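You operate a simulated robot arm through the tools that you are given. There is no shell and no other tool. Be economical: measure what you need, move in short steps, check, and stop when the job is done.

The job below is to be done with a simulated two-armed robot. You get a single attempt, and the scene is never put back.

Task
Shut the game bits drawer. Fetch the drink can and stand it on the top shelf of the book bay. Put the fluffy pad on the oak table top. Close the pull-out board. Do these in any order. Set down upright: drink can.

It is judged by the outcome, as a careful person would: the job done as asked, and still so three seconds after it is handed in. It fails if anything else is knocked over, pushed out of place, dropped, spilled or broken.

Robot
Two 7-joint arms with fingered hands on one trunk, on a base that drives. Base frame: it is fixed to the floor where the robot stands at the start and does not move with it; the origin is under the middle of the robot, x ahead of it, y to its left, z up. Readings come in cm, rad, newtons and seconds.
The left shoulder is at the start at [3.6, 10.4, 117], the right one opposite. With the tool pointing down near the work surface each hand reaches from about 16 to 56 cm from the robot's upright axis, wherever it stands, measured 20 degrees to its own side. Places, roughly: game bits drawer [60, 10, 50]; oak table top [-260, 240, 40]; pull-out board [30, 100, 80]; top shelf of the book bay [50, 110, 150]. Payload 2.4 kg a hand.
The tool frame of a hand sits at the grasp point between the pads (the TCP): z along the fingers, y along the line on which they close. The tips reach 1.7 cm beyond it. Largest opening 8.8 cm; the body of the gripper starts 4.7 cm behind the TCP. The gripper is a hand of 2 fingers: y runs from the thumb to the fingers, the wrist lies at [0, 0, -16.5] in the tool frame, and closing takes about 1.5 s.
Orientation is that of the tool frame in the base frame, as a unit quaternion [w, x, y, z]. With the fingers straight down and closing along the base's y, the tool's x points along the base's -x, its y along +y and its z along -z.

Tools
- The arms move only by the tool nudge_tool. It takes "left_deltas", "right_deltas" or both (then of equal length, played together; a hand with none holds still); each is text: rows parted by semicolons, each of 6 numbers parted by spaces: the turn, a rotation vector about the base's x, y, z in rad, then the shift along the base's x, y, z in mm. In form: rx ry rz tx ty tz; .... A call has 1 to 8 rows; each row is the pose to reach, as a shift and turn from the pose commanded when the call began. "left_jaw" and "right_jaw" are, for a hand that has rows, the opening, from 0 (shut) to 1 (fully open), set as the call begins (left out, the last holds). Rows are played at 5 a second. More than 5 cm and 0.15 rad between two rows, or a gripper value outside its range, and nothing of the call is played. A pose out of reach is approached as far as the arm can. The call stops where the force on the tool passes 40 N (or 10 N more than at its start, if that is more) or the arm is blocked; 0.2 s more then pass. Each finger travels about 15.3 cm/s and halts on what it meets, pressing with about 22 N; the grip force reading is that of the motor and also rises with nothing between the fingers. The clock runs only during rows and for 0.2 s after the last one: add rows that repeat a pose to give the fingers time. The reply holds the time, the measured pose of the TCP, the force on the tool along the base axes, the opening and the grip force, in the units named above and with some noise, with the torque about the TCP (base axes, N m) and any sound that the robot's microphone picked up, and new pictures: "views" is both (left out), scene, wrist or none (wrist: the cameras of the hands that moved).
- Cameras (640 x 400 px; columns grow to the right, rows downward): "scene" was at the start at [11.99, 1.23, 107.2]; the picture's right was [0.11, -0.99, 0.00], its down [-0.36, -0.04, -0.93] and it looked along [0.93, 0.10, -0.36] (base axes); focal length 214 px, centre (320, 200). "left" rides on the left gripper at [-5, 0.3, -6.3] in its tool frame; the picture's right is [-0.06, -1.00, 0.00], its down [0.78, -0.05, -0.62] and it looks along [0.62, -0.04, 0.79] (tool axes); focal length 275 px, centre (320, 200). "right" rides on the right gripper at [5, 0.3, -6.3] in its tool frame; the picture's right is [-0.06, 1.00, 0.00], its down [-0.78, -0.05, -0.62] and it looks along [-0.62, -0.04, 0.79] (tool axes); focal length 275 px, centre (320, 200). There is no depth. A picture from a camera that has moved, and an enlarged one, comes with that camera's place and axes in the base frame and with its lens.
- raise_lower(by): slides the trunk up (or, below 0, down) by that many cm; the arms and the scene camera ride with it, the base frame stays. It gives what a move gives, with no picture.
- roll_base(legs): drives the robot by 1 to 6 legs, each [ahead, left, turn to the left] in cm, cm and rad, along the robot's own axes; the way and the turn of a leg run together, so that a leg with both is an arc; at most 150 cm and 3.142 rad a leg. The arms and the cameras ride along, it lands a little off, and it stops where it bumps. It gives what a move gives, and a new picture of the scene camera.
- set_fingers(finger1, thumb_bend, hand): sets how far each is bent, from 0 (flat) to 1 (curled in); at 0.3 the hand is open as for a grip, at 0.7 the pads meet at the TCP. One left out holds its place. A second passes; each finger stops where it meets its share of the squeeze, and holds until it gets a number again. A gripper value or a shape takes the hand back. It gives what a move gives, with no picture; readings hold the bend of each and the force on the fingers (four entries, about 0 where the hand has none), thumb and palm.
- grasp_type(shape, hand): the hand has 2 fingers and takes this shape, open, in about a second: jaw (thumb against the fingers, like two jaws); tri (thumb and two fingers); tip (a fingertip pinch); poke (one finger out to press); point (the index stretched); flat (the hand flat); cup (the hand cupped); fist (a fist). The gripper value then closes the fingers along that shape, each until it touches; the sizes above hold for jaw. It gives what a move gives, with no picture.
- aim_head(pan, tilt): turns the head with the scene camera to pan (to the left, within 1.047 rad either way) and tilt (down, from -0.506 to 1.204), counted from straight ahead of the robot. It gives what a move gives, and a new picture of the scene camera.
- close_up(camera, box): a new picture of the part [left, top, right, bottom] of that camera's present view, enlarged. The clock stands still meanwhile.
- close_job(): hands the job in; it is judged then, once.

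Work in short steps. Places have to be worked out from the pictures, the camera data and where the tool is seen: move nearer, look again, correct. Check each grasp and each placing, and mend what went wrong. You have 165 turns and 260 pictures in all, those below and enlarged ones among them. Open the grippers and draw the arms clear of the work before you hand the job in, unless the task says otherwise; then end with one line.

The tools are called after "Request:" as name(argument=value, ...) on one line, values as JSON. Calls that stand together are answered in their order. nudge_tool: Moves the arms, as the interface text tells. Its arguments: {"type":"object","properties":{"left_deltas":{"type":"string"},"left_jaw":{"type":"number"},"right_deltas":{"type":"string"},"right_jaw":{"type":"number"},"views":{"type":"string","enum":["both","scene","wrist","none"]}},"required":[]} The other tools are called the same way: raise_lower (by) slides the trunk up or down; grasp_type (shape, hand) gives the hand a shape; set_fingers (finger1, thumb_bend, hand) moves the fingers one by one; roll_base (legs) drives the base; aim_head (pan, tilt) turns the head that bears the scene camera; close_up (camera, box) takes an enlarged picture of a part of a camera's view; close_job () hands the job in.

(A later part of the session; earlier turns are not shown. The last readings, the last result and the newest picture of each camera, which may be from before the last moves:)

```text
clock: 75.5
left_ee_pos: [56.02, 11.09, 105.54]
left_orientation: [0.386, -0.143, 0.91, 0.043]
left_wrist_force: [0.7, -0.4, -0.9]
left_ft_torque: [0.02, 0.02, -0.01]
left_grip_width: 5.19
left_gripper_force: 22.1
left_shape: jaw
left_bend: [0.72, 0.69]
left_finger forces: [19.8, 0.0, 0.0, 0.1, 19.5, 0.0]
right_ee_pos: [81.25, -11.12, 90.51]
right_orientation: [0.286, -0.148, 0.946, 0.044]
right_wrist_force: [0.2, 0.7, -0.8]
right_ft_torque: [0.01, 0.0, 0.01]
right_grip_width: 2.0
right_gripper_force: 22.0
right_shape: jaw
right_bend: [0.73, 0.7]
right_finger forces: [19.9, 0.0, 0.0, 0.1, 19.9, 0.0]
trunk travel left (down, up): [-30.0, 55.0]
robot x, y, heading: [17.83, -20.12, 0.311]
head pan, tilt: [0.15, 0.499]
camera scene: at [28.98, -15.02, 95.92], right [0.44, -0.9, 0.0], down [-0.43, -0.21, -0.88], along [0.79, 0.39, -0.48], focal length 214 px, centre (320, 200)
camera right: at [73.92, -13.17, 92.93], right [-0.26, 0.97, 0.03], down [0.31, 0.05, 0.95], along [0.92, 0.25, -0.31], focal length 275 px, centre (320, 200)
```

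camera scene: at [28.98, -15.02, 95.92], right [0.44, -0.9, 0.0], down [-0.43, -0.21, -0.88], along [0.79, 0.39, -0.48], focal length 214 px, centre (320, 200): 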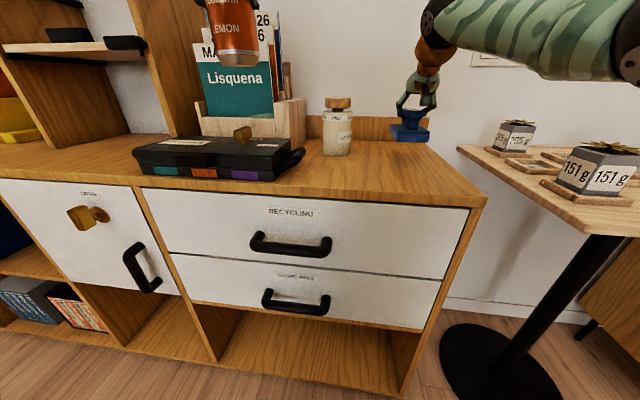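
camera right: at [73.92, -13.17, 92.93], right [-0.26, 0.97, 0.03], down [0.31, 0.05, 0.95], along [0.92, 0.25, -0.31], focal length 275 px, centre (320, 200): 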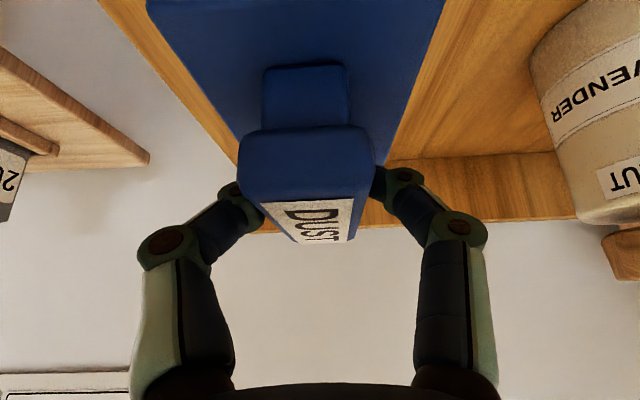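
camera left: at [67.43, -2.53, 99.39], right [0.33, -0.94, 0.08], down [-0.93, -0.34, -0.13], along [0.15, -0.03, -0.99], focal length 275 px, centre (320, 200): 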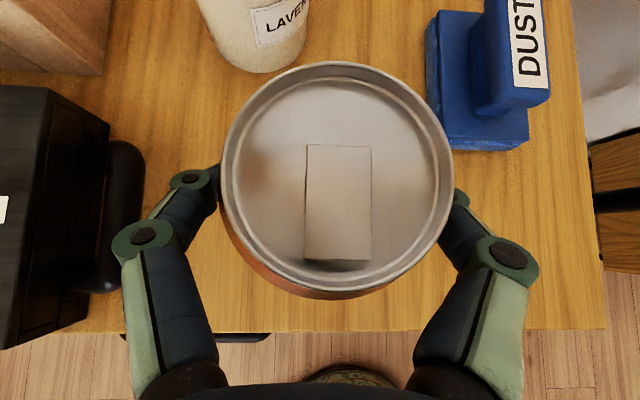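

The pad is lifted level. I raise and retract it, then back away from the counter.

Request:
nudge_tool(right_deltas="0 0 0 0 0 45; 0 0 0 -20 -6 80; 0 0 0 -60 -19 100; 0 0 0 -100 -32 110; 0 0 0 -140 -45 110; 0 0 0 -180 -57 110; 0 0 0 -210 -67 110", views="none")

Request:
roll_base(legs=[[-28, 0, 0]])

Request:
aim_head(pan=0.9, tilt=0.1)

```text
clock: 77.1
left_ee_pos: [55.82, 11.02, 105.43]
left_orientation: [0.387, -0.143, 0.91, 0.044]
left_wrist_force: [0.4, -0.2, -0.6]
left_ft_torque: [0.0, 0.0, -0.03]
left_grip_width: 5.19
left_gripper_force: 21.6
left_shape: jaw
left_bend: [0.72, 0.69]
left_finger forces: [19.9, 0.1, 0.1, 0.0, 19.6, 0.0]
right_ee_pos: [60.14, -17.91, 101.42]
right_orientation: [0.287, -0.149, 0.945, 0.044]
right_wrist_force: [0.4, -0.7, -1.4]
right_ft_torque: [-0.03, 0.0, 0.02]
right_grip_width: 1.98
right_gripper_force: 22.0
right_shape: jaw
right_bend: [0.73, 0.7]
right_finger forces: [19.9, 0.0, 0.1, 0.0, 19.9, 0.1]
trunk travel left (down, up): [-30.0, 55.0]
robot x, y, heading: [17.68, -20.18, 0.307]
head pan, tilt: [0.15, 0.499]
```

```text
clock: 79.1
left_ee_pos: [29.43, 2.49, 105.49]
left_orientation: [0.386, -0.14, 0.911, 0.043]
left_wrist_force: [0.9, 0.8, 0.2]
left_ft_torque: [-0.02, 0.02, 0.01]
left_grip_width: 5.17
left_gripper_force: 21.9
left_shape: jaw
left_bend: [0.72, 0.69]
left_finger forces: [19.9, 0.0, 0.0, 0.1, 19.7, 0.0]
right_ee_pos: [33.59, -26.52, 101.33]
right_orientation: [0.286, -0.146, 0.946, 0.044]
right_wrist_force: [0.4, -0.6, -1.4]
right_ft_torque: [-0.02, 0.03, 0.0]
right_grip_width: 2.01
right_gripper_force: 21.8
right_shape: jaw
right_bend: [0.73, 0.7]
right_finger forces: [20.0, 0.0, 0.1, 0.0, 19.8, 0.0]
trunk travel left (down, up): [-30.0, 55.0]
robot x, y, heading: [-8.47, -28.84, 0.306]
head pan, tilt: [0.15, 0.499]
camera scene: at [2.31, -23.56, 95.92], right [0.44, -0.9, 0.0], down [-0.43, -0.21, -0.88], along [0.79, 0.39, -0.48], focal length 214 px, centre (320, 200)
```

scene: 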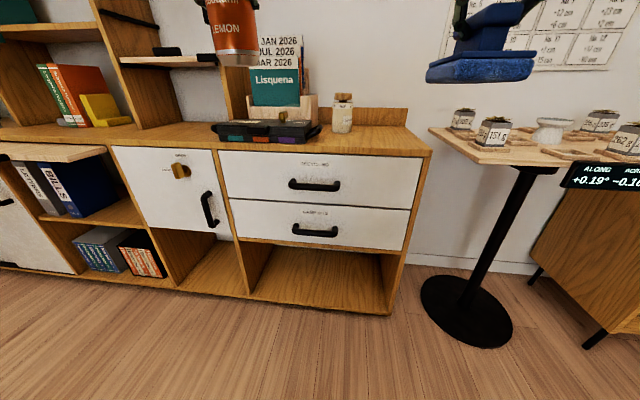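

```text
clock: 80.2
left_ee_pos: [29.38, 2.4, 105.43]
left_orientation: [0.388, -0.14, 0.91, 0.042]
left_wrist_force: [0.2, -0.2, 0.0]
left_ft_torque: [0.0, 0.0, -0.01]
left_grip_width: 5.22
left_gripper_force: 22.2
left_shape: jaw
left_bend: [0.72, 0.69]
left_finger forces: [19.9, 0.0, 0.0, 0.1, 19.6, 0.0]
right_ee_pos: [33.67, -26.51, 101.33]
right_orientation: [0.287, -0.146, 0.946, 0.044]
right_wrist_force: [0.9, 0.1, -1.4]
right_ft_torque: [0.0, -0.06, -0.01]
right_grip_width: 1.98
right_gripper_force: 22.1
right_shape: jaw
right_bend: [0.73, 0.7]
right_finger forces: [19.9, 0.0, 0.1, 0.0, 19.9, 0.0]
trunk travel left (down, up): [-30.0, 55.0]
robot x, y, heading: [-8.95, -28.81, 0.303]
head pan, tilt: [0.901, 0.099]
camera scene: at [0.14, -20.39, 97.92], right [0.77, -0.64, 0.0], down [-0.18, -0.22, -0.96], along [0.62, 0.74, -0.28], focal length 214 px, centre (320, 200)
```

scene: 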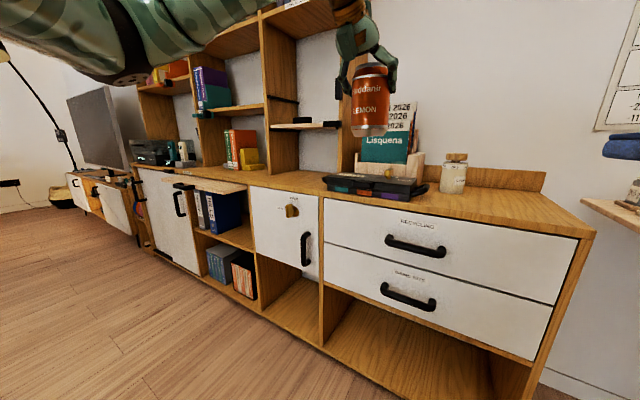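

Both items are in hand. I drive left along the unit to face the book bay, then raise the trunk.

Request:
roll_base(legs=[[0, 102, 0]])

Request:
raise_lower(by=40)

Request:
aim_head(pan=0, tilt=0.3)

```text
clock: 85.4
left_ee_pos: [-1.17, 99.36, 105.33]
left_orientation: [0.386, -0.14, 0.911, 0.043]
left_wrist_force: [0.1, -0.4, 0.2]
left_ft_torque: [0.0, -0.01, 0.03]
left_grip_width: 5.18
left_gripper_force: 21.9
left_shape: jaw
left_bend: [0.72, 0.69]
left_finger forces: [20.0, 0.0, 0.0, 0.1, 19.5, 0.0]
right_ee_pos: [2.97, 70.48, 101.37]
right_orientation: [0.286, -0.146, 0.946, 0.044]
right_wrist_force: [0.5, -0.6, -0.8]
right_ft_torque: [0.0, 0.04, -0.01]
right_grip_width: 2.01
right_gripper_force: 22.0
right_shape: jaw
right_bend: [0.73, 0.7]
right_finger forces: [20.0, 0.0, 0.0, 0.1, 19.9, 0.0]
trunk travel left (down, up): [-30.0, 55.0]
robot x, y, heading: [-39.13, 68.3, 0.304]
head pan, tilt: [0.901, 0.099]
camera scene: at [-32.66, 77.91, 98.43], right [0.92, -0.4, 0.0], down [-0.09, -0.21, -0.97], along [0.39, 0.89, -0.23], focal length 214 px, centre (320, 200)
```

scene: 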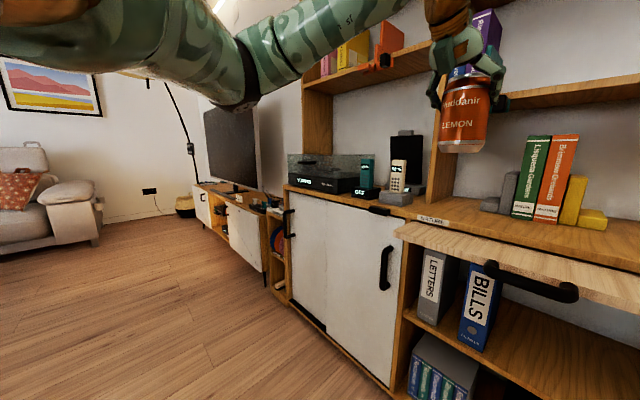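

```text
clock: 89.3
left_ee_pos: [-1.12, 99.37, 145.55]
left_orientation: [0.387, -0.14, 0.91, 0.043]
left_wrist_force: [-0.1, 0.1, 0.0]
left_ft_torque: [0.01, -0.01, 0.0]
left_grip_width: 5.2
left_gripper_force: 22.5
left_shape: jaw
left_bend: [0.72, 0.69]
left_finger forces: [19.9, 0.1, 0.1, 0.0, 19.5, 0.0]
right_ee_pos: [2.94, 70.47, 141.38]
right_orientation: [0.287, -0.146, 0.946, 0.043]
right_wrist_force: [0.5, 0.0, -0.4]
right_ft_torque: [0.04, 0.05, 0.02]
right_grip_width: 1.98
right_gripper_force: 22.5
right_shape: jaw
right_bend: [0.73, 0.7]
right_finger forces: [20.0, 0.1, 0.0, 0.0, 19.9, 0.1]
trunk travel left (down, up): [-70.0, 15.0]
robot x, y, heading: [-39.65, 67.97, 0.306]
head pan, tilt: [0.901, 0.099]
```

```text
clock: 90.5
left_ee_pos: [-1.14, 99.35, 145.48]
left_orientation: [0.387, -0.141, 0.91, 0.043]
left_wrist_force: [-0.6, -0.1, -0.7]
left_ft_torque: [0.02, 0.0, 0.01]
left_grip_width: 5.21
left_gripper_force: 21.9
left_shape: jaw
left_bend: [0.72, 0.69]
left_finger forces: [19.9, 0.1, 0.0, 0.1, 19.6, 0.0]
right_ee_pos: [2.96, 70.42, 141.34]
right_orientation: [0.286, -0.147, 0.946, 0.043]
right_wrist_force: [-0.1, 1.1, -0.7]
right_ft_torque: [0.02, 0.03, -0.01]
right_grip_width: 2.0
right_gripper_force: 21.9
right_shape: jaw
right_bend: [0.73, 0.7]
right_finger forces: [19.9, 0.1, 0.1, 0.0, 19.9, 0.0]
trunk travel left (down, up): [-70.0, 15.0]
robot x, y, heading: [-39.34, 68.09, 0.301]
head pan, tilt: [0.0, 0.3]
camera scene: at [-28.18, 72.01, 137.94], right [0.3, -0.95, 0.0], down [-0.28, -0.09, -0.96], along [0.91, 0.29, -0.3], focal length 214 px, centre (320, 200)
```

scene: 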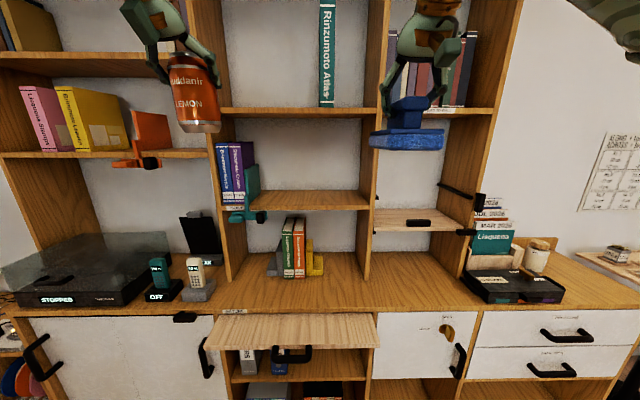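

Clear view: the top shelf of the book bay (z≈146) has free room left of the "Rinzumoto Atlas". But the pull-out board sticks out to where my base must stand, and both hands are full — so first I deliver the pad. I turn towards the oak table.

Request:
roll_base(legs=[[-20, 0, 0], [0, 0, 2.18]])

Request:
aim_head(pan=0, tilt=0.4)

```text
clock: 97.2
left_ee_pos: [-105.72, 75.53, 145.37]
left_orientation: [-0.141, 0.872, -0.296, -0.364]
left_wrist_force: [-0.6, -0.1, -0.3]
left_ft_torque: [-0.02, -0.02, -0.02]
left_grip_width: 5.17
left_gripper_force: 21.9
left_shape: jaw
left_bend: [0.72, 0.69]
left_finger forces: [19.9, 0.1, 0.0, 0.0, 19.7, 0.1]
right_ee_pos: [-84.38, 95.66, 141.34]
right_orientation: [-0.094, 0.907, -0.306, -0.275]
right_wrist_force: [-0.3, 0.1, -0.9]
right_ft_torque: [-0.02, -0.02, 0.0]
right_grip_width: 2.0
right_gripper_force: 21.9
right_shape: jaw
right_bend: [0.73, 0.7]
right_finger forces: [19.9, 0.0, 0.0, 0.1, 19.9, 0.1]
trunk travel left (down, up): [-70.0, 15.0]
robot x, y, heading: [-57.9, 62.33, 2.485]
head pan, tilt: [0.0, 0.3]
camera scene: at [-68.04, 69.7, 137.93], right [0.61, 0.79, 0.0], down [0.23, -0.18, -0.96], along [-0.76, 0.58, -0.3], focal length 214 px, centre (320, 200)
```

scene: 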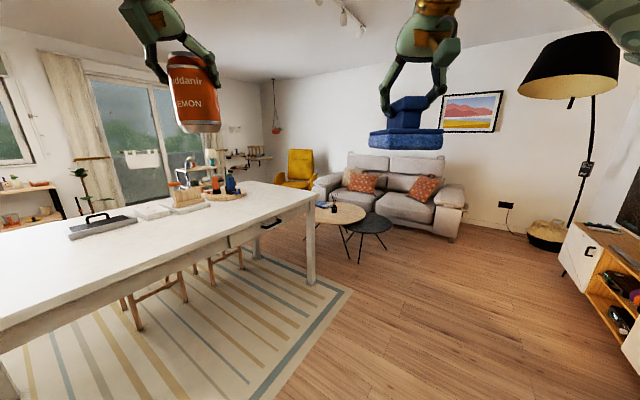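

```text
clock: 97.9
left_ee_pos: [-105.6, 75.58, 145.52]
left_orientation: [-0.14, 0.872, -0.296, -0.364]
left_wrist_force: [0.7, 0.2, 0.0]
left_ft_torque: [0.02, -0.01, 0.01]
left_grip_width: 5.15
left_gripper_force: 22.0
left_shape: jaw
left_bend: [0.72, 0.69]
left_finger forces: [19.9, 0.0, 0.0, 0.0, 19.6, 0.0]
right_ee_pos: [-84.3, 95.63, 141.35]
right_orientation: [-0.094, 0.906, -0.308, -0.275]
right_wrist_force: [-0.2, -0.2, -0.7]
right_ft_torque: [-0.01, -0.04, -0.01]
right_grip_width: 2.01
right_gripper_force: 21.4
right_shape: jaw
right_bend: [0.73, 0.7]
right_finger forces: [20.0, 0.0, 0.0, 0.0, 19.9, 0.0]
trunk travel left (down, up): [-70.0, 15.0]
robot x, y, heading: [-58.67, 62.14, 2.488]
head pan, tilt: [0.0, 0.4]
camera scene: at [-67.98, 69.66, 137.01], right [0.61, 0.79, 0.0], down [0.31, -0.24, -0.92], along [-0.73, 0.56, -0.39], focal length 214 px, centre (320, 200)
```

scene: 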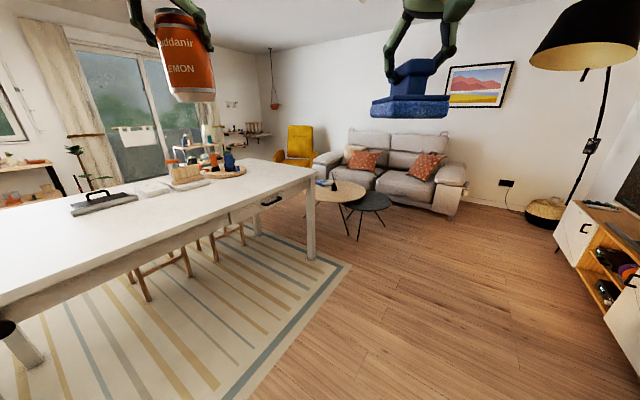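

The oak table is the round wooden coffee table ahead (centre ≈268 ahead, 18 right), with the black one beside it and the white table's corner to the left. I zoom to see what stands on it.

Request:
close_up(camera="scene", box=[250, 150, 450, 275])

```text
3.20 times, centred on (350, 212) of scene
camera zoom: at [-67.98, 69.66, 137.01], right [0.61, 0.79, 0.0], down [0.31, -0.24, -0.92], along [-0.73, 0.56, -0.39], focal length 686 px, centre (224, 160)
```

zoom: 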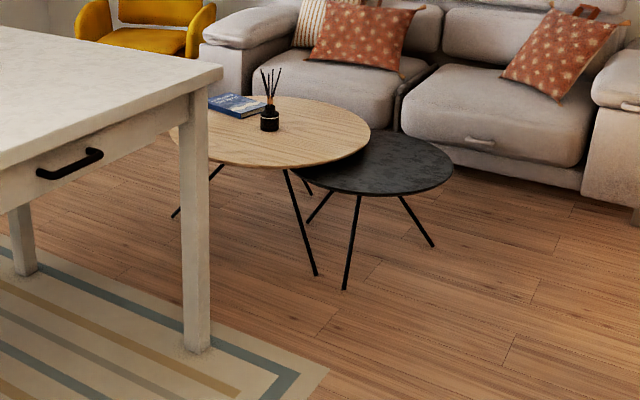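

A book and a reed diffuser stand on the oak table; its near front part is free. I drive to a spot short of it, passing right of the white table's corner.

Request:
roll_base(legs=[[0, -35, 0], [140, 0, 0]])

Request:
aim_head(pan=0.1, tilt=0.75)

```text
clock: 106.8
left_ee_pos: [-194.45, 190.73, 145.51]
left_orientation: [-0.144, 0.87, -0.304, -0.362]
left_wrist_force: [-0.1, 0.8, -0.1]
left_ft_torque: [-0.02, -0.01, 0.02]
left_grip_width: 5.19
left_gripper_force: 22.2
left_shape: jaw
left_bend: [0.72, 0.69]
left_finger forces: [20.0, 0.1, 0.1, 0.1, 19.6, 0.0]
right_ee_pos: [-172.83, 210.33, 141.28]
right_orientation: [-0.097, 0.904, -0.315, -0.273]
right_wrist_force: [-0.6, 0.3, -0.5]
right_ft_torque: [0.0, -0.01, -0.02]
right_grip_width: 1.97
right_gripper_force: 21.3
right_shape: jaw
right_bend: [0.73, 0.7]
right_finger forces: [19.8, 0.1, 0.0, 0.0, 19.9, 0.0]
trunk travel left (down, up): [-70.0, 15.0]
robot x, y, heading: [-147.7, 176.32, 2.464]
head pan, tilt: [0.0, 0.4]
camera scene: at [-156.95, 184.09, 137.0], right [0.62, 0.78, 0.0], down [0.3, -0.24, -0.92], along [-0.72, 0.57, -0.39], focal length 214 px, centre (320, 200)
```

scene: 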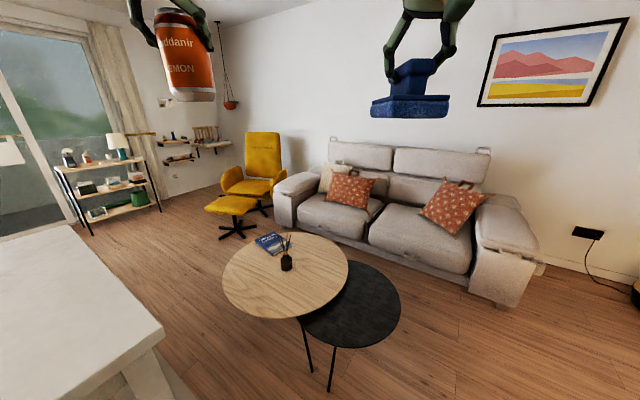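

```text
clock: 107.6
left_ee_pos: [-194.43, 190.66, 145.44]
left_orientation: [-0.144, 0.869, -0.304, -0.362]
left_wrist_force: [0.1, 0.8, -0.7]
left_ft_torque: [0.0, -0.01, -0.02]
left_grip_width: 5.19
left_gripper_force: 21.3
left_shape: jaw
left_bend: [0.72, 0.69]
left_finger forces: [20.0, 0.0, 0.0, 0.0, 19.6, 0.0]
right_ee_pos: [-172.75, 210.3, 141.41]
right_orientation: [-0.096, 0.904, -0.315, -0.274]
right_wrist_force: [0.0, 0.5, -0.5]
right_ft_torque: [0.01, 0.01, 0.02]
right_grip_width: 2.01
right_gripper_force: 22.3
right_shape: jaw
right_bend: [0.73, 0.7]
right_finger forces: [19.8, 0.0, 0.1, 0.0, 20.0, 0.0]
trunk travel left (down, up): [-70.0, 15.0]
robot x, y, heading: [-147.42, 176.12, 2.465]
head pan, tilt: [0.099, 0.75]
camera scene: at [-156.66, 182.8, 133.9], right [0.54, 0.84, 0.0], down [0.57, -0.37, -0.73], along [-0.61, 0.4, -0.68], focal length 214 px, centre (320, 200)
```

scene: 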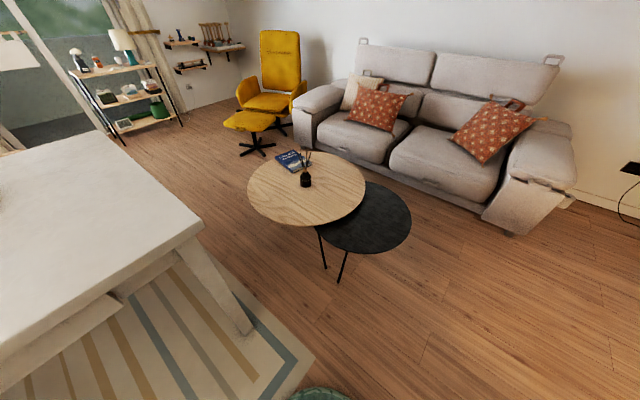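

Mapped at floor level: oak table centre ≈(−258, 238), radius ≈39, diffuser at its centre; free spot for the pad ≈(−238, 225). I drive to about (−186, 210) facing 2.9 rad, between the white table's leg and the black table's foot.

Request:
roll_base(legs=[[51, -2, 0], [0, 0, 0.43]])

Request:
aim_head(pan=0, tilt=0.95)

```text
clock: 111.9
left_ee_pos: [-235.44, 203.73, 145.46]
left_orientation: [-0.064, 0.914, -0.112, -0.385]
left_wrist_force: [0.2, -0.3, -0.6]
left_ft_torque: [-0.03, 0.0, 0.01]
left_grip_width: 5.19
left_gripper_force: 22.0
left_shape: jaw
left_bend: [0.72, 0.69]
left_finger forces: [19.9, 0.1, 0.0, 0.0, 19.6, 0.0]
right_ee_pos: [-223.85, 230.68, 141.31]
right_orientation: [-0.036, 0.95, -0.116, -0.288]
right_wrist_force: [-0.2, -0.6, -0.3]
right_ft_torque: [0.0, 0.0, 0.0]
right_grip_width: 1.97
right_gripper_force: 22.5
right_shape: jaw
right_bend: [0.73, 0.7]
right_finger forces: [19.8, 0.1, 0.1, 0.1, 19.9, 0.0]
trunk travel left (down, up): [-70.0, 15.0]
robot x, y, heading: [-186.8, 210.28, 2.902]
head pan, tilt: [0.099, 0.75]
camera scene: at [-197.68, 212.41, 133.9], right [0.14, 0.99, 0.0], down [0.68, -0.1, -0.73], along [-0.72, 0.11, -0.68], focal length 214 px, centre (320, 200)
```

scene: 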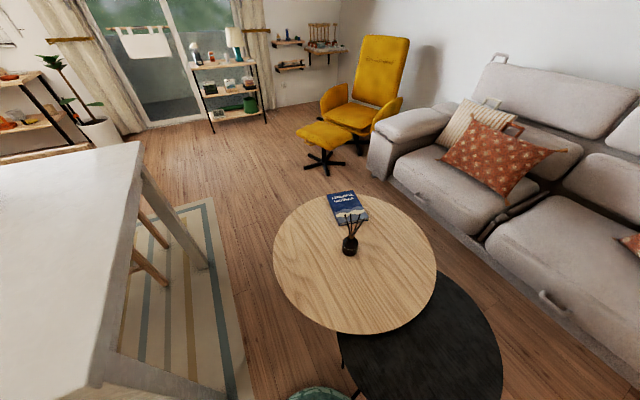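

```text
clock: 112.6
left_ee_pos: [-235.56, 203.95, 145.5]
left_orientation: [-0.064, 0.914, -0.112, -0.384]
left_wrist_force: [-0.4, 0.4, -0.5]
left_ft_torque: [-0.01, 0.03, -0.01]
left_grip_width: 5.19
left_gripper_force: 22.3
left_shape: jaw
left_bend: [0.72, 0.69]
left_finger forces: [19.9, 0.0, 0.0, 0.0, 19.6, 0.1]
right_ee_pos: [-223.89, 230.65, 141.38]
right_orientation: [-0.035, 0.95, -0.116, -0.287]
right_wrist_force: [0.1, -0.2, -0.9]
right_ft_torque: [-0.01, -0.02, 0.0]
right_grip_width: 1.98
right_gripper_force: 21.9
right_shape: jaw
right_bend: [0.73, 0.7]
right_finger forces: [19.9, 0.0, 0.1, 0.0, 20.0, 0.0]
trunk travel left (down, up): [-70.0, 15.0]
robot x, y, heading: [-186.51, 210.63, 2.897]
head pan, tilt: [0.0, 0.949]
camera scene: at [-196.54, 212.99, 132.35], right [0.24, 0.97, 0.0], down [0.79, -0.2, -0.58], along [-0.57, 0.14, -0.81], focal length 214 px, centre (320, 200)
```

scene: 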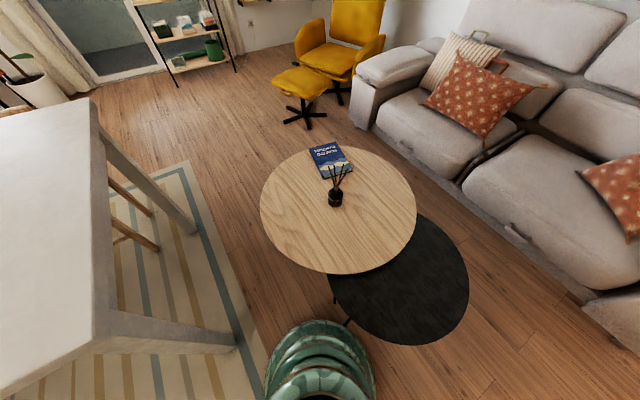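

The pad spot (−236, 224) is open, ~14 cm in from the edge and ~20 cm from the diffuser. I raise the left hand with the can a bit, then lower the trunk.

Request:
nudge_tool(left_deltas="0 0 0 0 0 40; 0 0 0 0 0 80; 0 0 0 0 0 120; 0 0 0 0 0 160; 0 0 0 0 0 160", views="none")

Request:
raise_lower(by=-35)

Request:
raise_lower(by=-33)

Request:
aim_head(pan=0, tilt=0.7)

```text
clock: 113.8
left_ee_pos: [-235.52, 203.73, 161.49]
left_orientation: [-0.065, 0.914, -0.113, -0.384]
left_wrist_force: [-1.2, 0.0, -0.5]
left_ft_torque: [0.02, 0.01, 0.01]
left_grip_width: 5.17
left_gripper_force: 22.3
left_shape: jaw
left_bend: [0.72, 0.69]
left_finger forces: [19.8, 0.0, 0.0, 0.1, 19.7, 0.2]
right_ee_pos: [-223.88, 230.62, 141.53]
right_orientation: [-0.036, 0.95, -0.116, -0.287]
right_wrist_force: [0.5, -0.2, -0.6]
right_ft_torque: [0.0, 0.0, 0.0]
right_grip_width: 1.98
right_gripper_force: 22.3
right_shape: jaw
right_bend: [0.73, 0.7]
right_finger forces: [19.9, 0.1, 0.1, 0.1, 19.9, 0.0]
trunk travel left (down, up): [-70.0, 15.0]
robot x, y, heading: [-186.55, 210.37, 2.899]
head pan, tilt: [0.0, 0.949]
```

```text
clock: 117.2
left_ee_pos: [-235.62, 203.74, 126.51]
left_orientation: [-0.064, 0.914, -0.112, -0.384]
left_wrist_force: [0.8, -0.5, 0.0]
left_ft_torque: [0.0, 0.0, 0.04]
left_grip_width: 5.18
left_gripper_force: 22.1
left_shape: jaw
left_bend: [0.72, 0.69]
left_finger forces: [19.8, 0.0, 0.1, 0.1, 19.6, 0.0]
right_ee_pos: [-223.78, 230.6, 106.4]
right_orientation: [-0.036, 0.95, -0.116, -0.288]
right_wrist_force: [0.1, 1.0, -0.6]
right_ft_torque: [0.0, -0.02, -0.01]
right_grip_width: 1.99
right_gripper_force: 21.7
right_shape: jaw
right_bend: [0.73, 0.7]
right_finger forces: [19.9, 0.1, 0.0, 0.0, 19.9, 0.0]
trunk travel left (down, up): [-35.0, 50.0]
robot x, y, heading: [-186.86, 210.34, 2.893]
head pan, tilt: [0.0, 0.949]
```

```text
clock: 120.5
left_ee_pos: [-235.58, 203.76, 93.54]
left_orientation: [-0.064, 0.914, -0.112, -0.385]
left_wrist_force: [0.3, -0.4, -0.2]
left_ft_torque: [-0.02, -0.04, 0.0]
left_grip_width: 5.18
left_gripper_force: 21.4
left_shape: jaw
left_bend: [0.72, 0.69]
left_finger forces: [19.8, 0.0, 0.1, 0.0, 19.6, 0.0]
right_ee_pos: [-223.88, 230.65, 73.37]
right_orientation: [-0.037, 0.95, -0.117, -0.288]
right_wrist_force: [0.1, -0.7, -0.5]
right_ft_torque: [-0.03, 0.0, 0.03]
right_grip_width: 1.99
right_gripper_force: 21.8
right_shape: jaw
right_bend: [0.73, 0.7]
right_finger forces: [20.0, 0.0, 0.0, 0.0, 20.0, 0.0]
trunk travel left (down, up): [-2.0, 83.0]
robot x, y, heading: [-186.63, 210.47, 2.896]
head pan, tilt: [0.0, 0.949]
```

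```text
clock: 121.3
left_ee_pos: [-235.52, 203.76, 93.44]
left_orientation: [-0.064, 0.914, -0.112, -0.385]
left_wrist_force: [-0.5, 0.3, -0.8]
left_ft_torque: [0.01, 0.04, -0.02]
left_grip_width: 5.19
left_gripper_force: 21.7
left_shape: jaw
left_bend: [0.72, 0.69]
left_finger forces: [19.9, 0.0, 0.1, 0.0, 19.6, 0.1]
right_ee_pos: [-223.89, 230.64, 73.34]
right_orientation: [-0.036, 0.95, -0.115, -0.289]
right_wrist_force: [0.6, 0.5, -1.7]
right_ft_torque: [-0.01, -0.01, 0.0]
right_grip_width: 1.99
right_gripper_force: 22.0
right_shape: jaw
right_bend: [0.73, 0.7]
right_finger forces: [19.9, 0.0, 0.0, 0.1, 19.9, 0.1]
trunk travel left (down, up): [-2.0, 83.0]
robot x, y, heading: [-186.34, 210.24, 2.899]
head pan, tilt: [0.0, 0.7]
camera scene: at [-199.72, 213.79, 66.65], right [0.24, 0.97, 0.0], down [0.63, -0.16, -0.76], along [-0.74, 0.19, -0.64], focal length 214 px, centre (320, 200)
```

scene: 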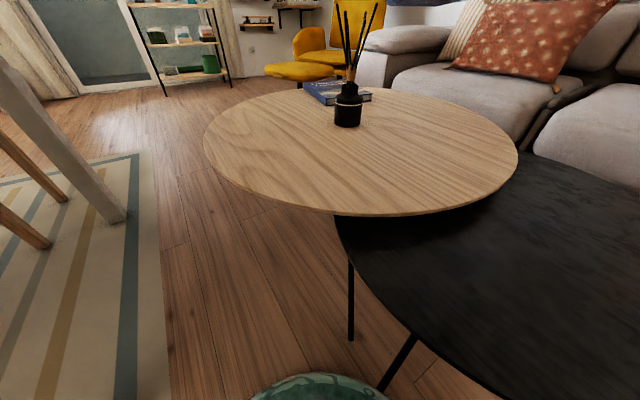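

Triangulated table top z≈45; diffuser at ≈(−251, 234). I carry the pad over (−236, 224) and lower most of the way.

Request:
nudge_tool(right_deltas="0 0 0 -40 -22 0; 0 0 0 -80 -44 0; 0 0 0 -121 -66 0; 0 0 0 -121 -66 -45; 0 0 0 -121 -66 -90; 0 0 0 -121 -66 -135; 0 0 0 -121 -66 -175; 0 0 0 -121 -66 -175", views="both")

```text
clock: 123.1
left_ee_pos: [-235.52, 203.73, 93.5]
left_orientation: [-0.064, 0.914, -0.112, -0.384]
left_wrist_force: [0.3, -1.4, 0.5]
left_ft_torque: [-0.03, 0.01, 0.01]
left_grip_width: 5.17
left_gripper_force: 21.5
left_shape: jaw
left_bend: [0.72, 0.69]
left_finger forces: [19.7, 0.0, 0.1, 0.1, 19.5, 0.0]
right_ee_pos: [-235.77, 224.2, 55.75]
right_orientation: [-0.036, 0.95, -0.115, -0.288]
right_wrist_force: [-0.1, 0.7, -1.0]
right_ft_torque: [0.01, 0.0, 0.0]
right_grip_width: 1.98
right_gripper_force: 22.5
right_shape: jaw
right_bend: [0.73, 0.7]
right_finger forces: [20.0, 0.0, 0.1, 0.0, 20.0, 0.0]
trunk travel left (down, up): [-2.0, 83.0]
robot x, y, heading: [-186.9, 210.41, 2.895]
head pan, tilt: [0.0, 0.7]
camera scene: at [-199.73, 213.79, 66.66], right [0.24, 0.97, 0.0], down [0.63, -0.16, -0.76], along [-0.74, 0.19, -0.64], focal length 214 px, centre (320, 200)
camera right: at [-228.37, 221.97, 58.27], right [-0.29, -0.96, 0.03], down [-0.29, 0.12, 0.95], along [-0.91, 0.27, -0.31], focal length 275 px, centre (320, 200)
```

scene: 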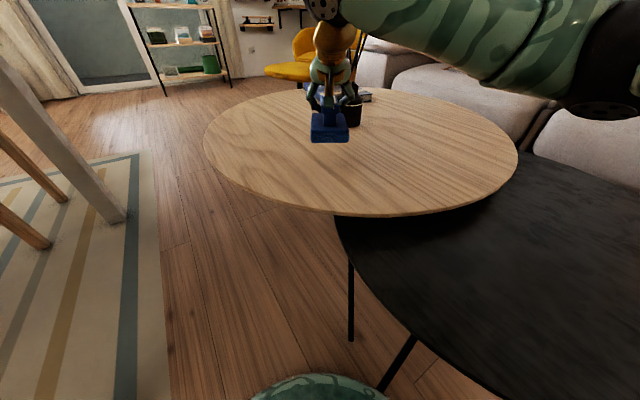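
right: 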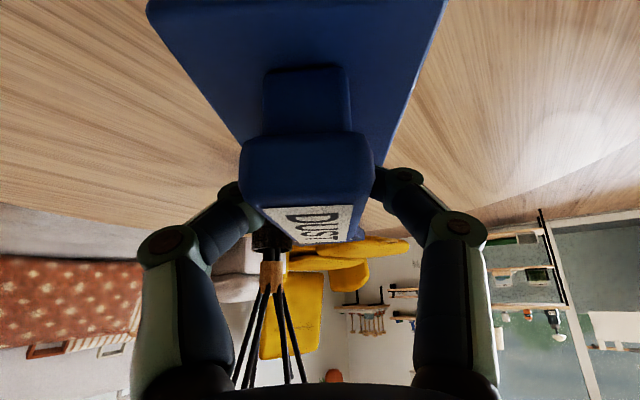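

Pad is hovering over free table top, diffuser well beyond it. I lower in small steps until it touches.

Request:
nudge_tool(right_deltas="0 0 0 0 0 -15; 0 0 0 0 0 -30; 0 0 0 0 0 -38; 0 0 0 0 0 -44; 0 0 0 0 0 -49; 0 0 0 0 0 -54; 0 0 0 0 0 -54", views="scene")

```text
clock: 124.7
left_ee_pos: [-235.56, 203.69, 93.41]
left_orientation: [-0.064, 0.914, -0.112, -0.384]
left_wrist_force: [-0.2, 0.1, 1.0]
left_ft_torque: [0.03, 0.01, -0.01]
left_grip_width: 5.17
left_gripper_force: 22.1
left_shape: jaw
left_bend: [0.72, 0.69]
left_finger forces: [19.8, 0.0, 0.0, 0.1, 19.6, 0.1]
right_ee_pos: [-235.93, 224.05, 50.33]
right_orientation: [-0.035, 0.95, -0.116, -0.287]
right_wrist_force: [0.3, 0.1, -1.7]
right_ft_torque: [-0.01, 0.0, 0.01]
right_grip_width: 1.99
right_gripper_force: 21.9
right_shape: jaw
right_bend: [0.73, 0.7]
right_finger forces: [20.0, 0.0, 0.0, 0.1, 19.9, 0.0]
trunk travel left (down, up): [-2.0, 83.0]
robot x, y, heading: [-186.59, 210.01, 2.9]
head pan, tilt: [0.0, 0.7]
camera scene: at [-199.73, 213.79, 66.66], right [0.24, 0.97, 0.0], down [0.63, -0.16, -0.76], along [-0.74, 0.19, -0.64], focal length 214 px, centre (320, 200)
```

scene: 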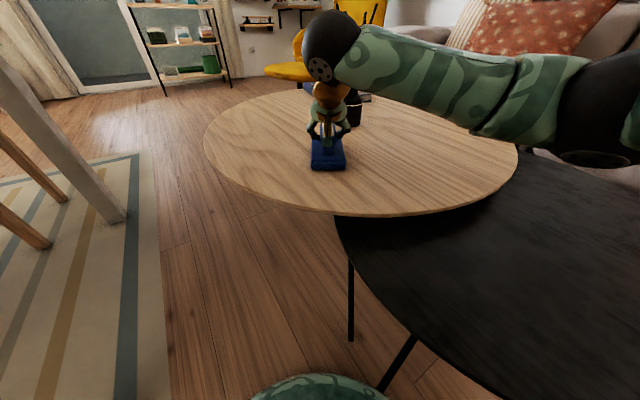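

No contact yet; continue in fine steps.

Request:
nudge_tool(right_deltas="0 0 0 0 0 -3; 0 0 0 0 0 -6; 0 0 0 0 0 -9; 0 0 0 0 0 -9", views="wrist")

```text
clock: 125.7
left_ee_pos: [-235.33, 203.75, 93.66]
left_orientation: [-0.064, 0.914, -0.112, -0.385]
left_wrist_force: [1.0, 0.3, -0.3]
left_ft_torque: [0.02, 0.0, 0.0]
left_grip_width: 5.17
left_gripper_force: 21.9
left_shape: jaw
left_bend: [0.72, 0.69]
left_finger forces: [19.8, 0.0, 0.1, 0.0, 19.7, 0.0]
right_ee_pos: [-235.91, 224.02, 49.97]
right_orientation: [-0.036, 0.949, -0.117, -0.292]
right_wrist_force: [-2.1, 1.2, 33.0]
right_ft_torque: [0.19, 0.19, -0.03]
right_grip_width: 2.25
right_gripper_force: 21.9
right_shape: jaw
right_bend: [0.75, 0.72]
right_finger forces: [25.4, 0.1, 0.1, 0.0, 26.6, 0.0]
trunk travel left (down, up): [-2.0, 83.0]
robot x, y, heading: [-186.84, 210.46, 2.894]
head pan, tilt: [0.0, 0.7]
camera right: at [-228.52, 221.85, 52.32], right [-0.29, -0.96, 0.04], down [-0.28, 0.12, 0.95], along [-0.91, 0.27, -0.3], focal length 275 px, centre (320, 200)
```

right: 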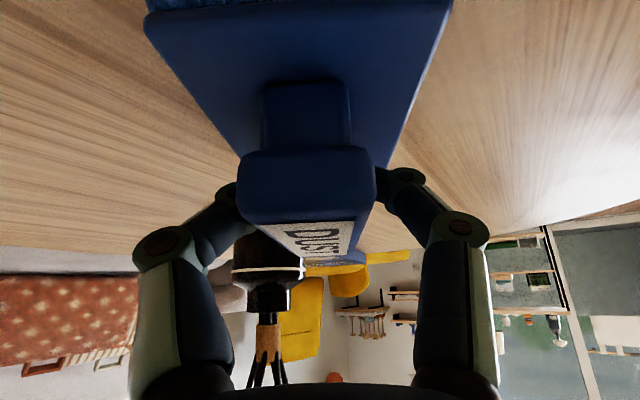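

It's on the table now, pressing. I relieve the pressure and open the hand.

Request:
nudge_tool(right_deltas="0 0 0 0 0 4; 0 0 0 0 0 7; 0 0 0 0 0 7", views="none")

Request:
nudge_tool(right_deltas="0 0 0 0 0 0; 0 0 0 0 0 0; 0 0 0 0 0 0; 0 0 0 0 0 0; 0 0 0 0 0 0", right_jaw=1, views="wrist")

```text
clock: 126.5
left_ee_pos: [-235.47, 203.71, 93.44]
left_orientation: [-0.063, 0.914, -0.111, -0.385]
left_wrist_force: [-0.3, 0.0, -0.1]
left_ft_torque: [-0.02, 0.0, 0.03]
left_grip_width: 5.15
left_gripper_force: 22.0
left_shape: jaw
left_bend: [0.72, 0.69]
left_finger forces: [19.8, 0.0, 0.0, 0.0, 19.5, 0.0]
right_ee_pos: [-235.77, 223.97, 50.04]
right_orientation: [-0.035, 0.95, -0.116, -0.287]
right_wrist_force: [-1.9, -0.8, 10.0]
right_ft_torque: [0.01, 0.06, 0.0]
right_grip_width: 2.26
right_gripper_force: 21.9
right_shape: jaw
right_bend: [0.75, 0.71]
right_finger forces: [24.1, 0.0, 0.0, 0.0, 22.6, 0.1]
trunk travel left (down, up): [-2.0, 83.0]
robot x, y, heading: [-186.77, 210.6, 2.899]
head pan, tilt: [0.0, 0.7]
```

```text
clock: 127.7
left_ee_pos: [-235.51, 203.84, 93.44]
left_orientation: [-0.064, 0.914, -0.112, -0.384]
left_wrist_force: [0.4, -0.8, -0.2]
left_ft_torque: [-0.01, -0.04, 0.04]
left_grip_width: 5.17
left_gripper_force: 21.5
left_shape: jaw
left_bend: [0.72, 0.69]
left_finger forces: [19.8, 0.0, 0.0, 0.0, 19.6, 0.0]
right_ee_pos: [-235.86, 224.23, 50.2]
right_orientation: [-0.036, 0.95, -0.116, -0.288]
right_wrist_force: [0.1, 1.0, -0.2]
right_ft_torque: [0.03, 0.02, 0.0]
right_grip_width: 8.8
right_gripper_force: 0.0
right_shape: jaw
right_bend: [0.3, 0.3]
right_finger forces: [0.0, 0.0, 0.0, 0.0, 0.0, 0.0]
trunk travel left (down, up): [-2.0, 83.0]
robot x, y, heading: [-186.82, 210.34, 2.904]
head pan, tilt: [0.0, 0.7]
camera right: at [-228.47, 221.92, 52.69], right [-0.29, -0.96, 0.03], down [-0.29, 0.12, 0.95], along [-0.91, 0.27, -0.31], focal length 275 px, centre (320, 200)
```

right: 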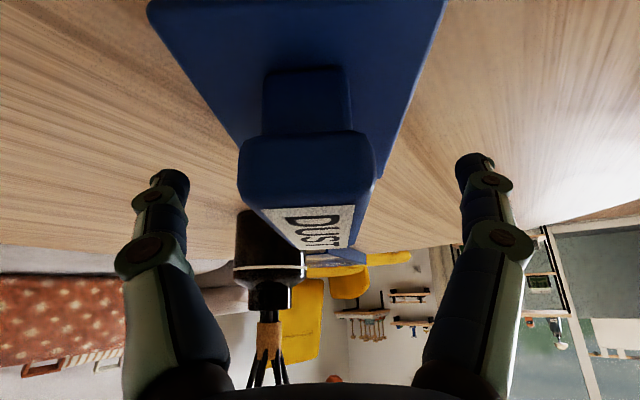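

Released with the pad flat on the table. I withdraw the hand up and back.

Request:
nudge_tool(right_deltas="0 0 0 11 -3 17; 0 0 0 32 -8 50; 0 0 0 53 -13 83; 0 0 0 60 -8 120; 0 0 0 60 0 160; 0 0 0 70 10 200", views="scene")

```text
clock: 129.1
left_ee_pos: [-235.61, 203.71, 93.48]
left_orientation: [-0.063, 0.914, -0.112, -0.385]
left_wrist_force: [0.4, 0.0, -0.6]
left_ft_torque: [0.01, -0.02, -0.01]
left_grip_width: 5.16
left_gripper_force: 22.0
left_shape: jaw
left_bend: [0.72, 0.69]
left_finger forces: [19.8, 0.0, 0.0, 0.0, 19.6, 0.0]
right_ee_pos: [-228.93, 224.83, 70.36]
right_orientation: [-0.036, 0.95, -0.116, -0.287]
right_wrist_force: [-0.1, 0.3, -0.4]
right_ft_torque: [0.01, -0.03, 0.01]
right_grip_width: 8.81
right_gripper_force: 0.0
right_shape: jaw
right_bend: [0.3, 0.3]
right_finger forces: [0.0, 0.0, 0.0, 0.1, 0.1, 0.0]
trunk travel left (down, up): [-2.0, 83.0]
robot x, y, heading: [-186.46, 210.43, 2.896]
head pan, tilt: [0.0, 0.7]
camera scene: at [-199.73, 213.79, 66.66], right [0.24, 0.97, 0.0], down [0.63, -0.16, -0.76], along [-0.74, 0.19, -0.64], focal length 214 px, centre (320, 200)
```

scene: 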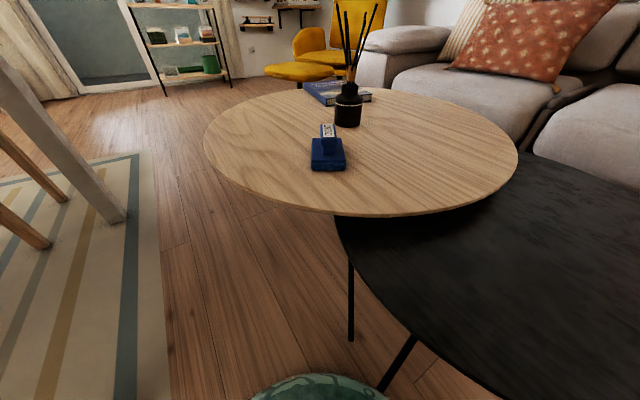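

Pad stands on the oak table, nothing else disturbed. I raise the trunk and retrace my path back to the bay.

Request:
raise_lower(by=40)

Request:
roll_base(legs=[[0, 0, -0.43], [-51, 2, 0], [-140, 0, 0], [0, 35, 0], [0, 0, -2.18]])

Request:
aim_head(pan=0, tilt=0.5)

```text
clock: 132.9
left_ee_pos: [-235.49, 203.81, 133.51]
left_orientation: [-0.064, 0.915, -0.113, -0.383]
left_wrist_force: [-0.6, -0.7, 0.1]
left_ft_torque: [-0.01, -0.02, -0.04]
left_grip_width: 5.2
left_gripper_force: 21.9
left_shape: jaw
left_bend: [0.72, 0.69]
left_finger forces: [19.7, 0.1, 0.0, 0.0, 19.5, 0.1]
right_ee_pos: [-228.98, 224.96, 110.25]
right_orientation: [-0.036, 0.95, -0.116, -0.288]
right_wrist_force: [-0.1, 0.9, 0.8]
right_ft_torque: [-0.04, 0.02, 0.0]
right_grip_width: 8.8
right_gripper_force: 0.1
right_shape: jaw
right_bend: [0.3, 0.3]
right_finger forces: [0.1, 0.1, 0.0, 0.1, 0.0, 0.1]
trunk travel left (down, up): [-42.0, 43.0]
robot x, y, heading: [-186.43, 210.66, 2.898]
head pan, tilt: [0.0, 0.7]
```

```text
clock: 150.7
left_ee_pos: [-25.01, 91.04, 133.52]
left_orientation: [0.388, -0.119, 0.913, 0.034]
left_wrist_force: [0.1, -0.4, 0.2]
left_ft_torque: [0.0, 0.02, 0.01]
left_grip_width: 5.17
left_gripper_force: 21.7
left_shape: jaw
left_bend: [0.72, 0.69]
left_finger forces: [19.7, 0.0, 0.0, 0.0, 19.5, 0.0]
right_ee_pos: [-20.34, 69.22, 110.26]
right_orientation: [0.287, -0.124, 0.949, 0.036]
right_wrist_force: [0.1, 0.3, 0.3]
right_ft_torque: [-0.01, 0.02, -0.03]
right_grip_width: 8.82
right_gripper_force: 0.2
right_shape: jaw
right_bend: [0.3, 0.3]
right_finger forces: [0.1, 0.0, 0.0, 0.1, 0.1, 0.1]
trunk travel left (down, up): [-42.0, 43.0]
robot x, y, heading: [-64.59, 61.85, 0.259]
head pan, tilt: [0.0, 0.7]
camera scene: at [-53.75, 64.81, 106.21], right [0.26, -0.97, 0.0], down [-0.62, -0.16, -0.76], along [0.74, 0.2, -0.64], focal length 214 px, centre (320, 200)
```

scene: 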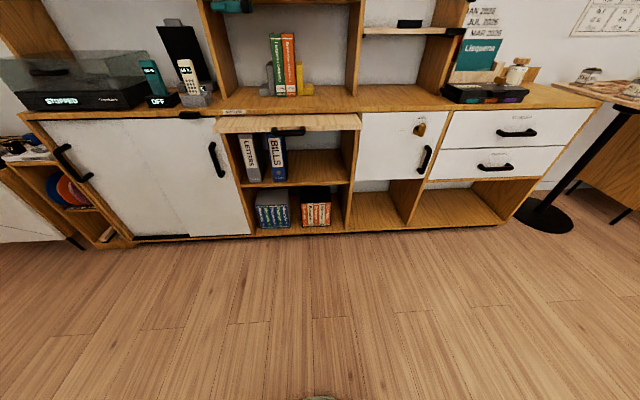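

```text
clock: 151.4
left_ee_pos: [-25.0, 91.07, 133.41]
left_orientation: [0.388, -0.118, 0.914, 0.033]
left_wrist_force: [0.9, 0.1, -0.4]
left_ft_torque: [0.0, -0.02, 0.04]
left_grip_width: 5.16
left_gripper_force: 22.3
left_shape: jaw
left_bend: [0.72, 0.69]
left_finger forces: [19.8, 0.1, 0.0, 0.0, 19.5, 0.1]
right_ee_pos: [-20.39, 69.39, 110.32]
right_orientation: [0.288, -0.125, 0.949, 0.037]
right_wrist_force: [-0.8, 0.4, 0.1]
right_ft_torque: [0.02, -0.03, 0.0]
right_grip_width: 8.78
right_gripper_force: 0.1
right_shape: jaw
right_bend: [0.3, 0.3]
right_finger forces: [0.0, 0.0, 0.1, 0.0, 0.0, 0.0]
trunk travel left (down, up): [-42.0, 43.0]
robot x, y, heading: [-64.35, 61.58, 0.259]
head pan, tilt: [0.0, 0.499]
camera scene: at [-53.17, 64.97, 107.98], right [0.26, -0.97, 0.0], down [-0.46, -0.12, -0.88], along [0.85, 0.22, -0.48], focal length 214 px, centre (320, 200)
```

scene: 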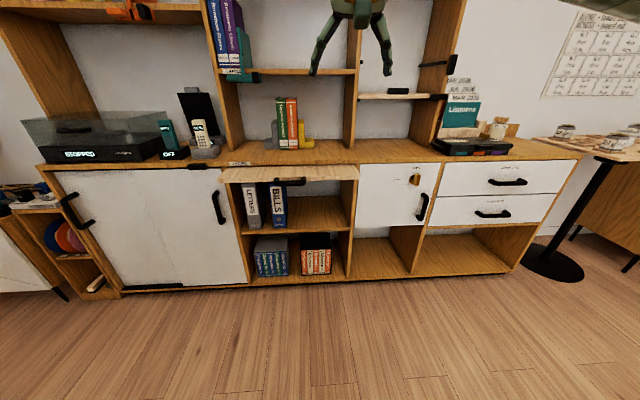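

Back at the bay. I zoom on the pull-out board to see its handle.

Request:
close_up(camera="scene", box=[200, 140, 380, 252])

Request:
roll_base(legs=[[0, 0, 0.045], [0, 20, 0], [12, 0, 0]])

Request:
aim_head(pan=-0.1, tilt=0.6)

```text
3.56 times, centred on (290, 196) of scene
camera zoom: at [-53.17, 64.97, 107.98], right [0.26, -0.97, 0.0], down [-0.46, -0.12, -0.88], along [0.85, 0.22, -0.48], focal length 763 px, centre (427, 214)
```

zoom: 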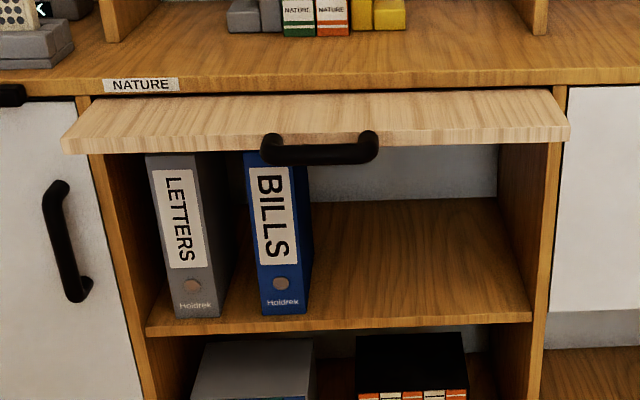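

```text
clock: 154.2
left_ee_pos: [-20.68, 115.22, 133.47]
left_orientation: [0.386, -0.14, 0.911, 0.043]
left_wrist_force: [0.2, -0.6, -0.3]
left_ft_torque: [-0.03, -0.05, 0.0]
left_grip_width: 5.17
left_gripper_force: 22.2
left_shape: jaw
left_bend: [0.72, 0.69]
left_finger forces: [19.8, 0.0, 0.0, 0.0, 19.5, 0.1]
right_ee_pos: [-15.04, 93.75, 110.15]
right_orientation: [0.287, -0.145, 0.946, 0.043]
right_wrist_force: [0.3, 1.3, 0.4]
right_ft_torque: [0.01, -0.02, 0.0]
right_grip_width: 8.79
right_gripper_force: 0.0
right_shape: jaw
right_bend: [0.3, 0.3]
right_finger forces: [0.0, 0.1, 0.1, 0.0, 0.0, 0.0]
trunk travel left (down, up): [-42.0, 43.0]
robot x, y, heading: [-59.26, 84.02, 0.305]
head pan, tilt: [0.0, 0.499]
camera scene: at [-47.62, 87.89, 107.97], right [0.3, -0.95, 0.0], down [-0.46, -0.14, -0.88], along [0.84, 0.26, -0.48], focal length 214 px, centre (320, 200)
```

scene: 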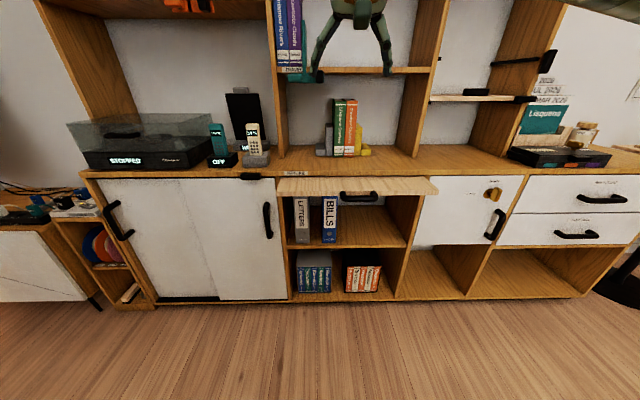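

```text
clock: 154.9
left_ee_pos: [-20.69, 115.15, 133.39]
left_orientation: [0.388, -0.139, 0.91, 0.042]
left_wrist_force: [0.5, -0.2, -0.3]
left_ft_torque: [0.0, 0.03, 0.01]
left_grip_width: 5.15
left_gripper_force: 22.2
left_shape: jaw
left_bend: [0.72, 0.69]
left_finger forces: [19.7, 0.1, 0.1, 0.0, 19.5, 0.1]
right_ee_pos: [-15.19, 93.61, 110.21]
right_orientation: [0.287, -0.146, 0.946, 0.044]
right_wrist_force: [0.2, 1.1, -0.4]
right_ft_torque: [0.0, -0.01, 0.04]
right_grip_width: 8.81
right_gripper_force: 0.1
right_shape: jaw
right_bend: [0.3, 0.3]
right_finger forces: [0.0, 0.0, 0.0, 0.0, 0.0, 0.0]
trunk travel left (down, up): [-42.0, 43.0]
robot x, y, heading: [-59.12, 84.12, 0.305]
head pan, tilt: [-0.099, 0.6]
camera scene: at [-47.7, 86.95, 107.08], right [0.2, -0.98, 0.0], down [-0.55, -0.11, -0.83], along [0.81, 0.17, -0.56], focal length 214 px, centre (320, 200)
```

scene: 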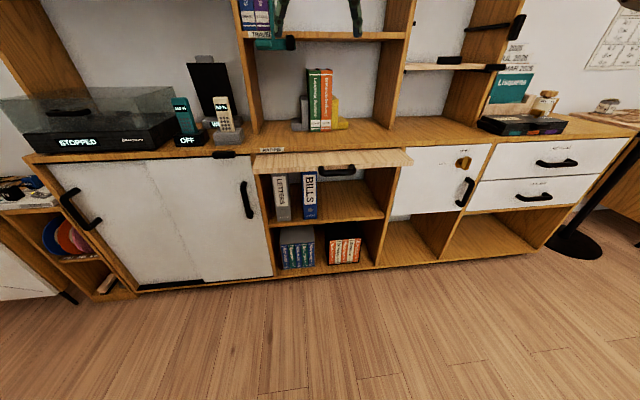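

I zoom again from here for accurate rows of the board's edge, handle and the counter edge.

Request:
close_up(camera="scene", box=[240, 120, 440, 245])

```text
3.20 times, centred on (340, 182) of scene
camera zoom: at [-47.7, 86.95, 107.08], right [0.2, -0.98, 0.0], down [-0.55, -0.11, -0.83], along [0.81, 0.17, -0.56], focal length 686 px, centre (256, 256)
```

zoom: 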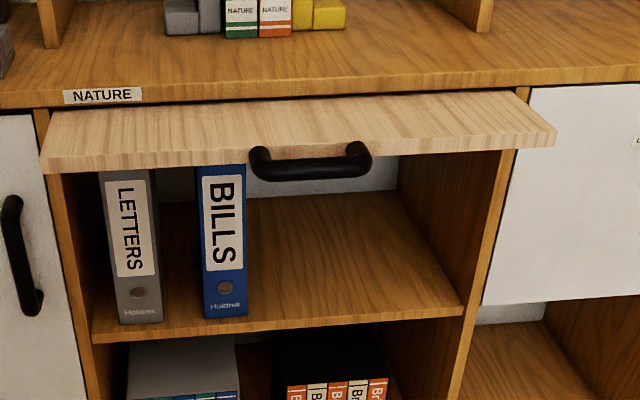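

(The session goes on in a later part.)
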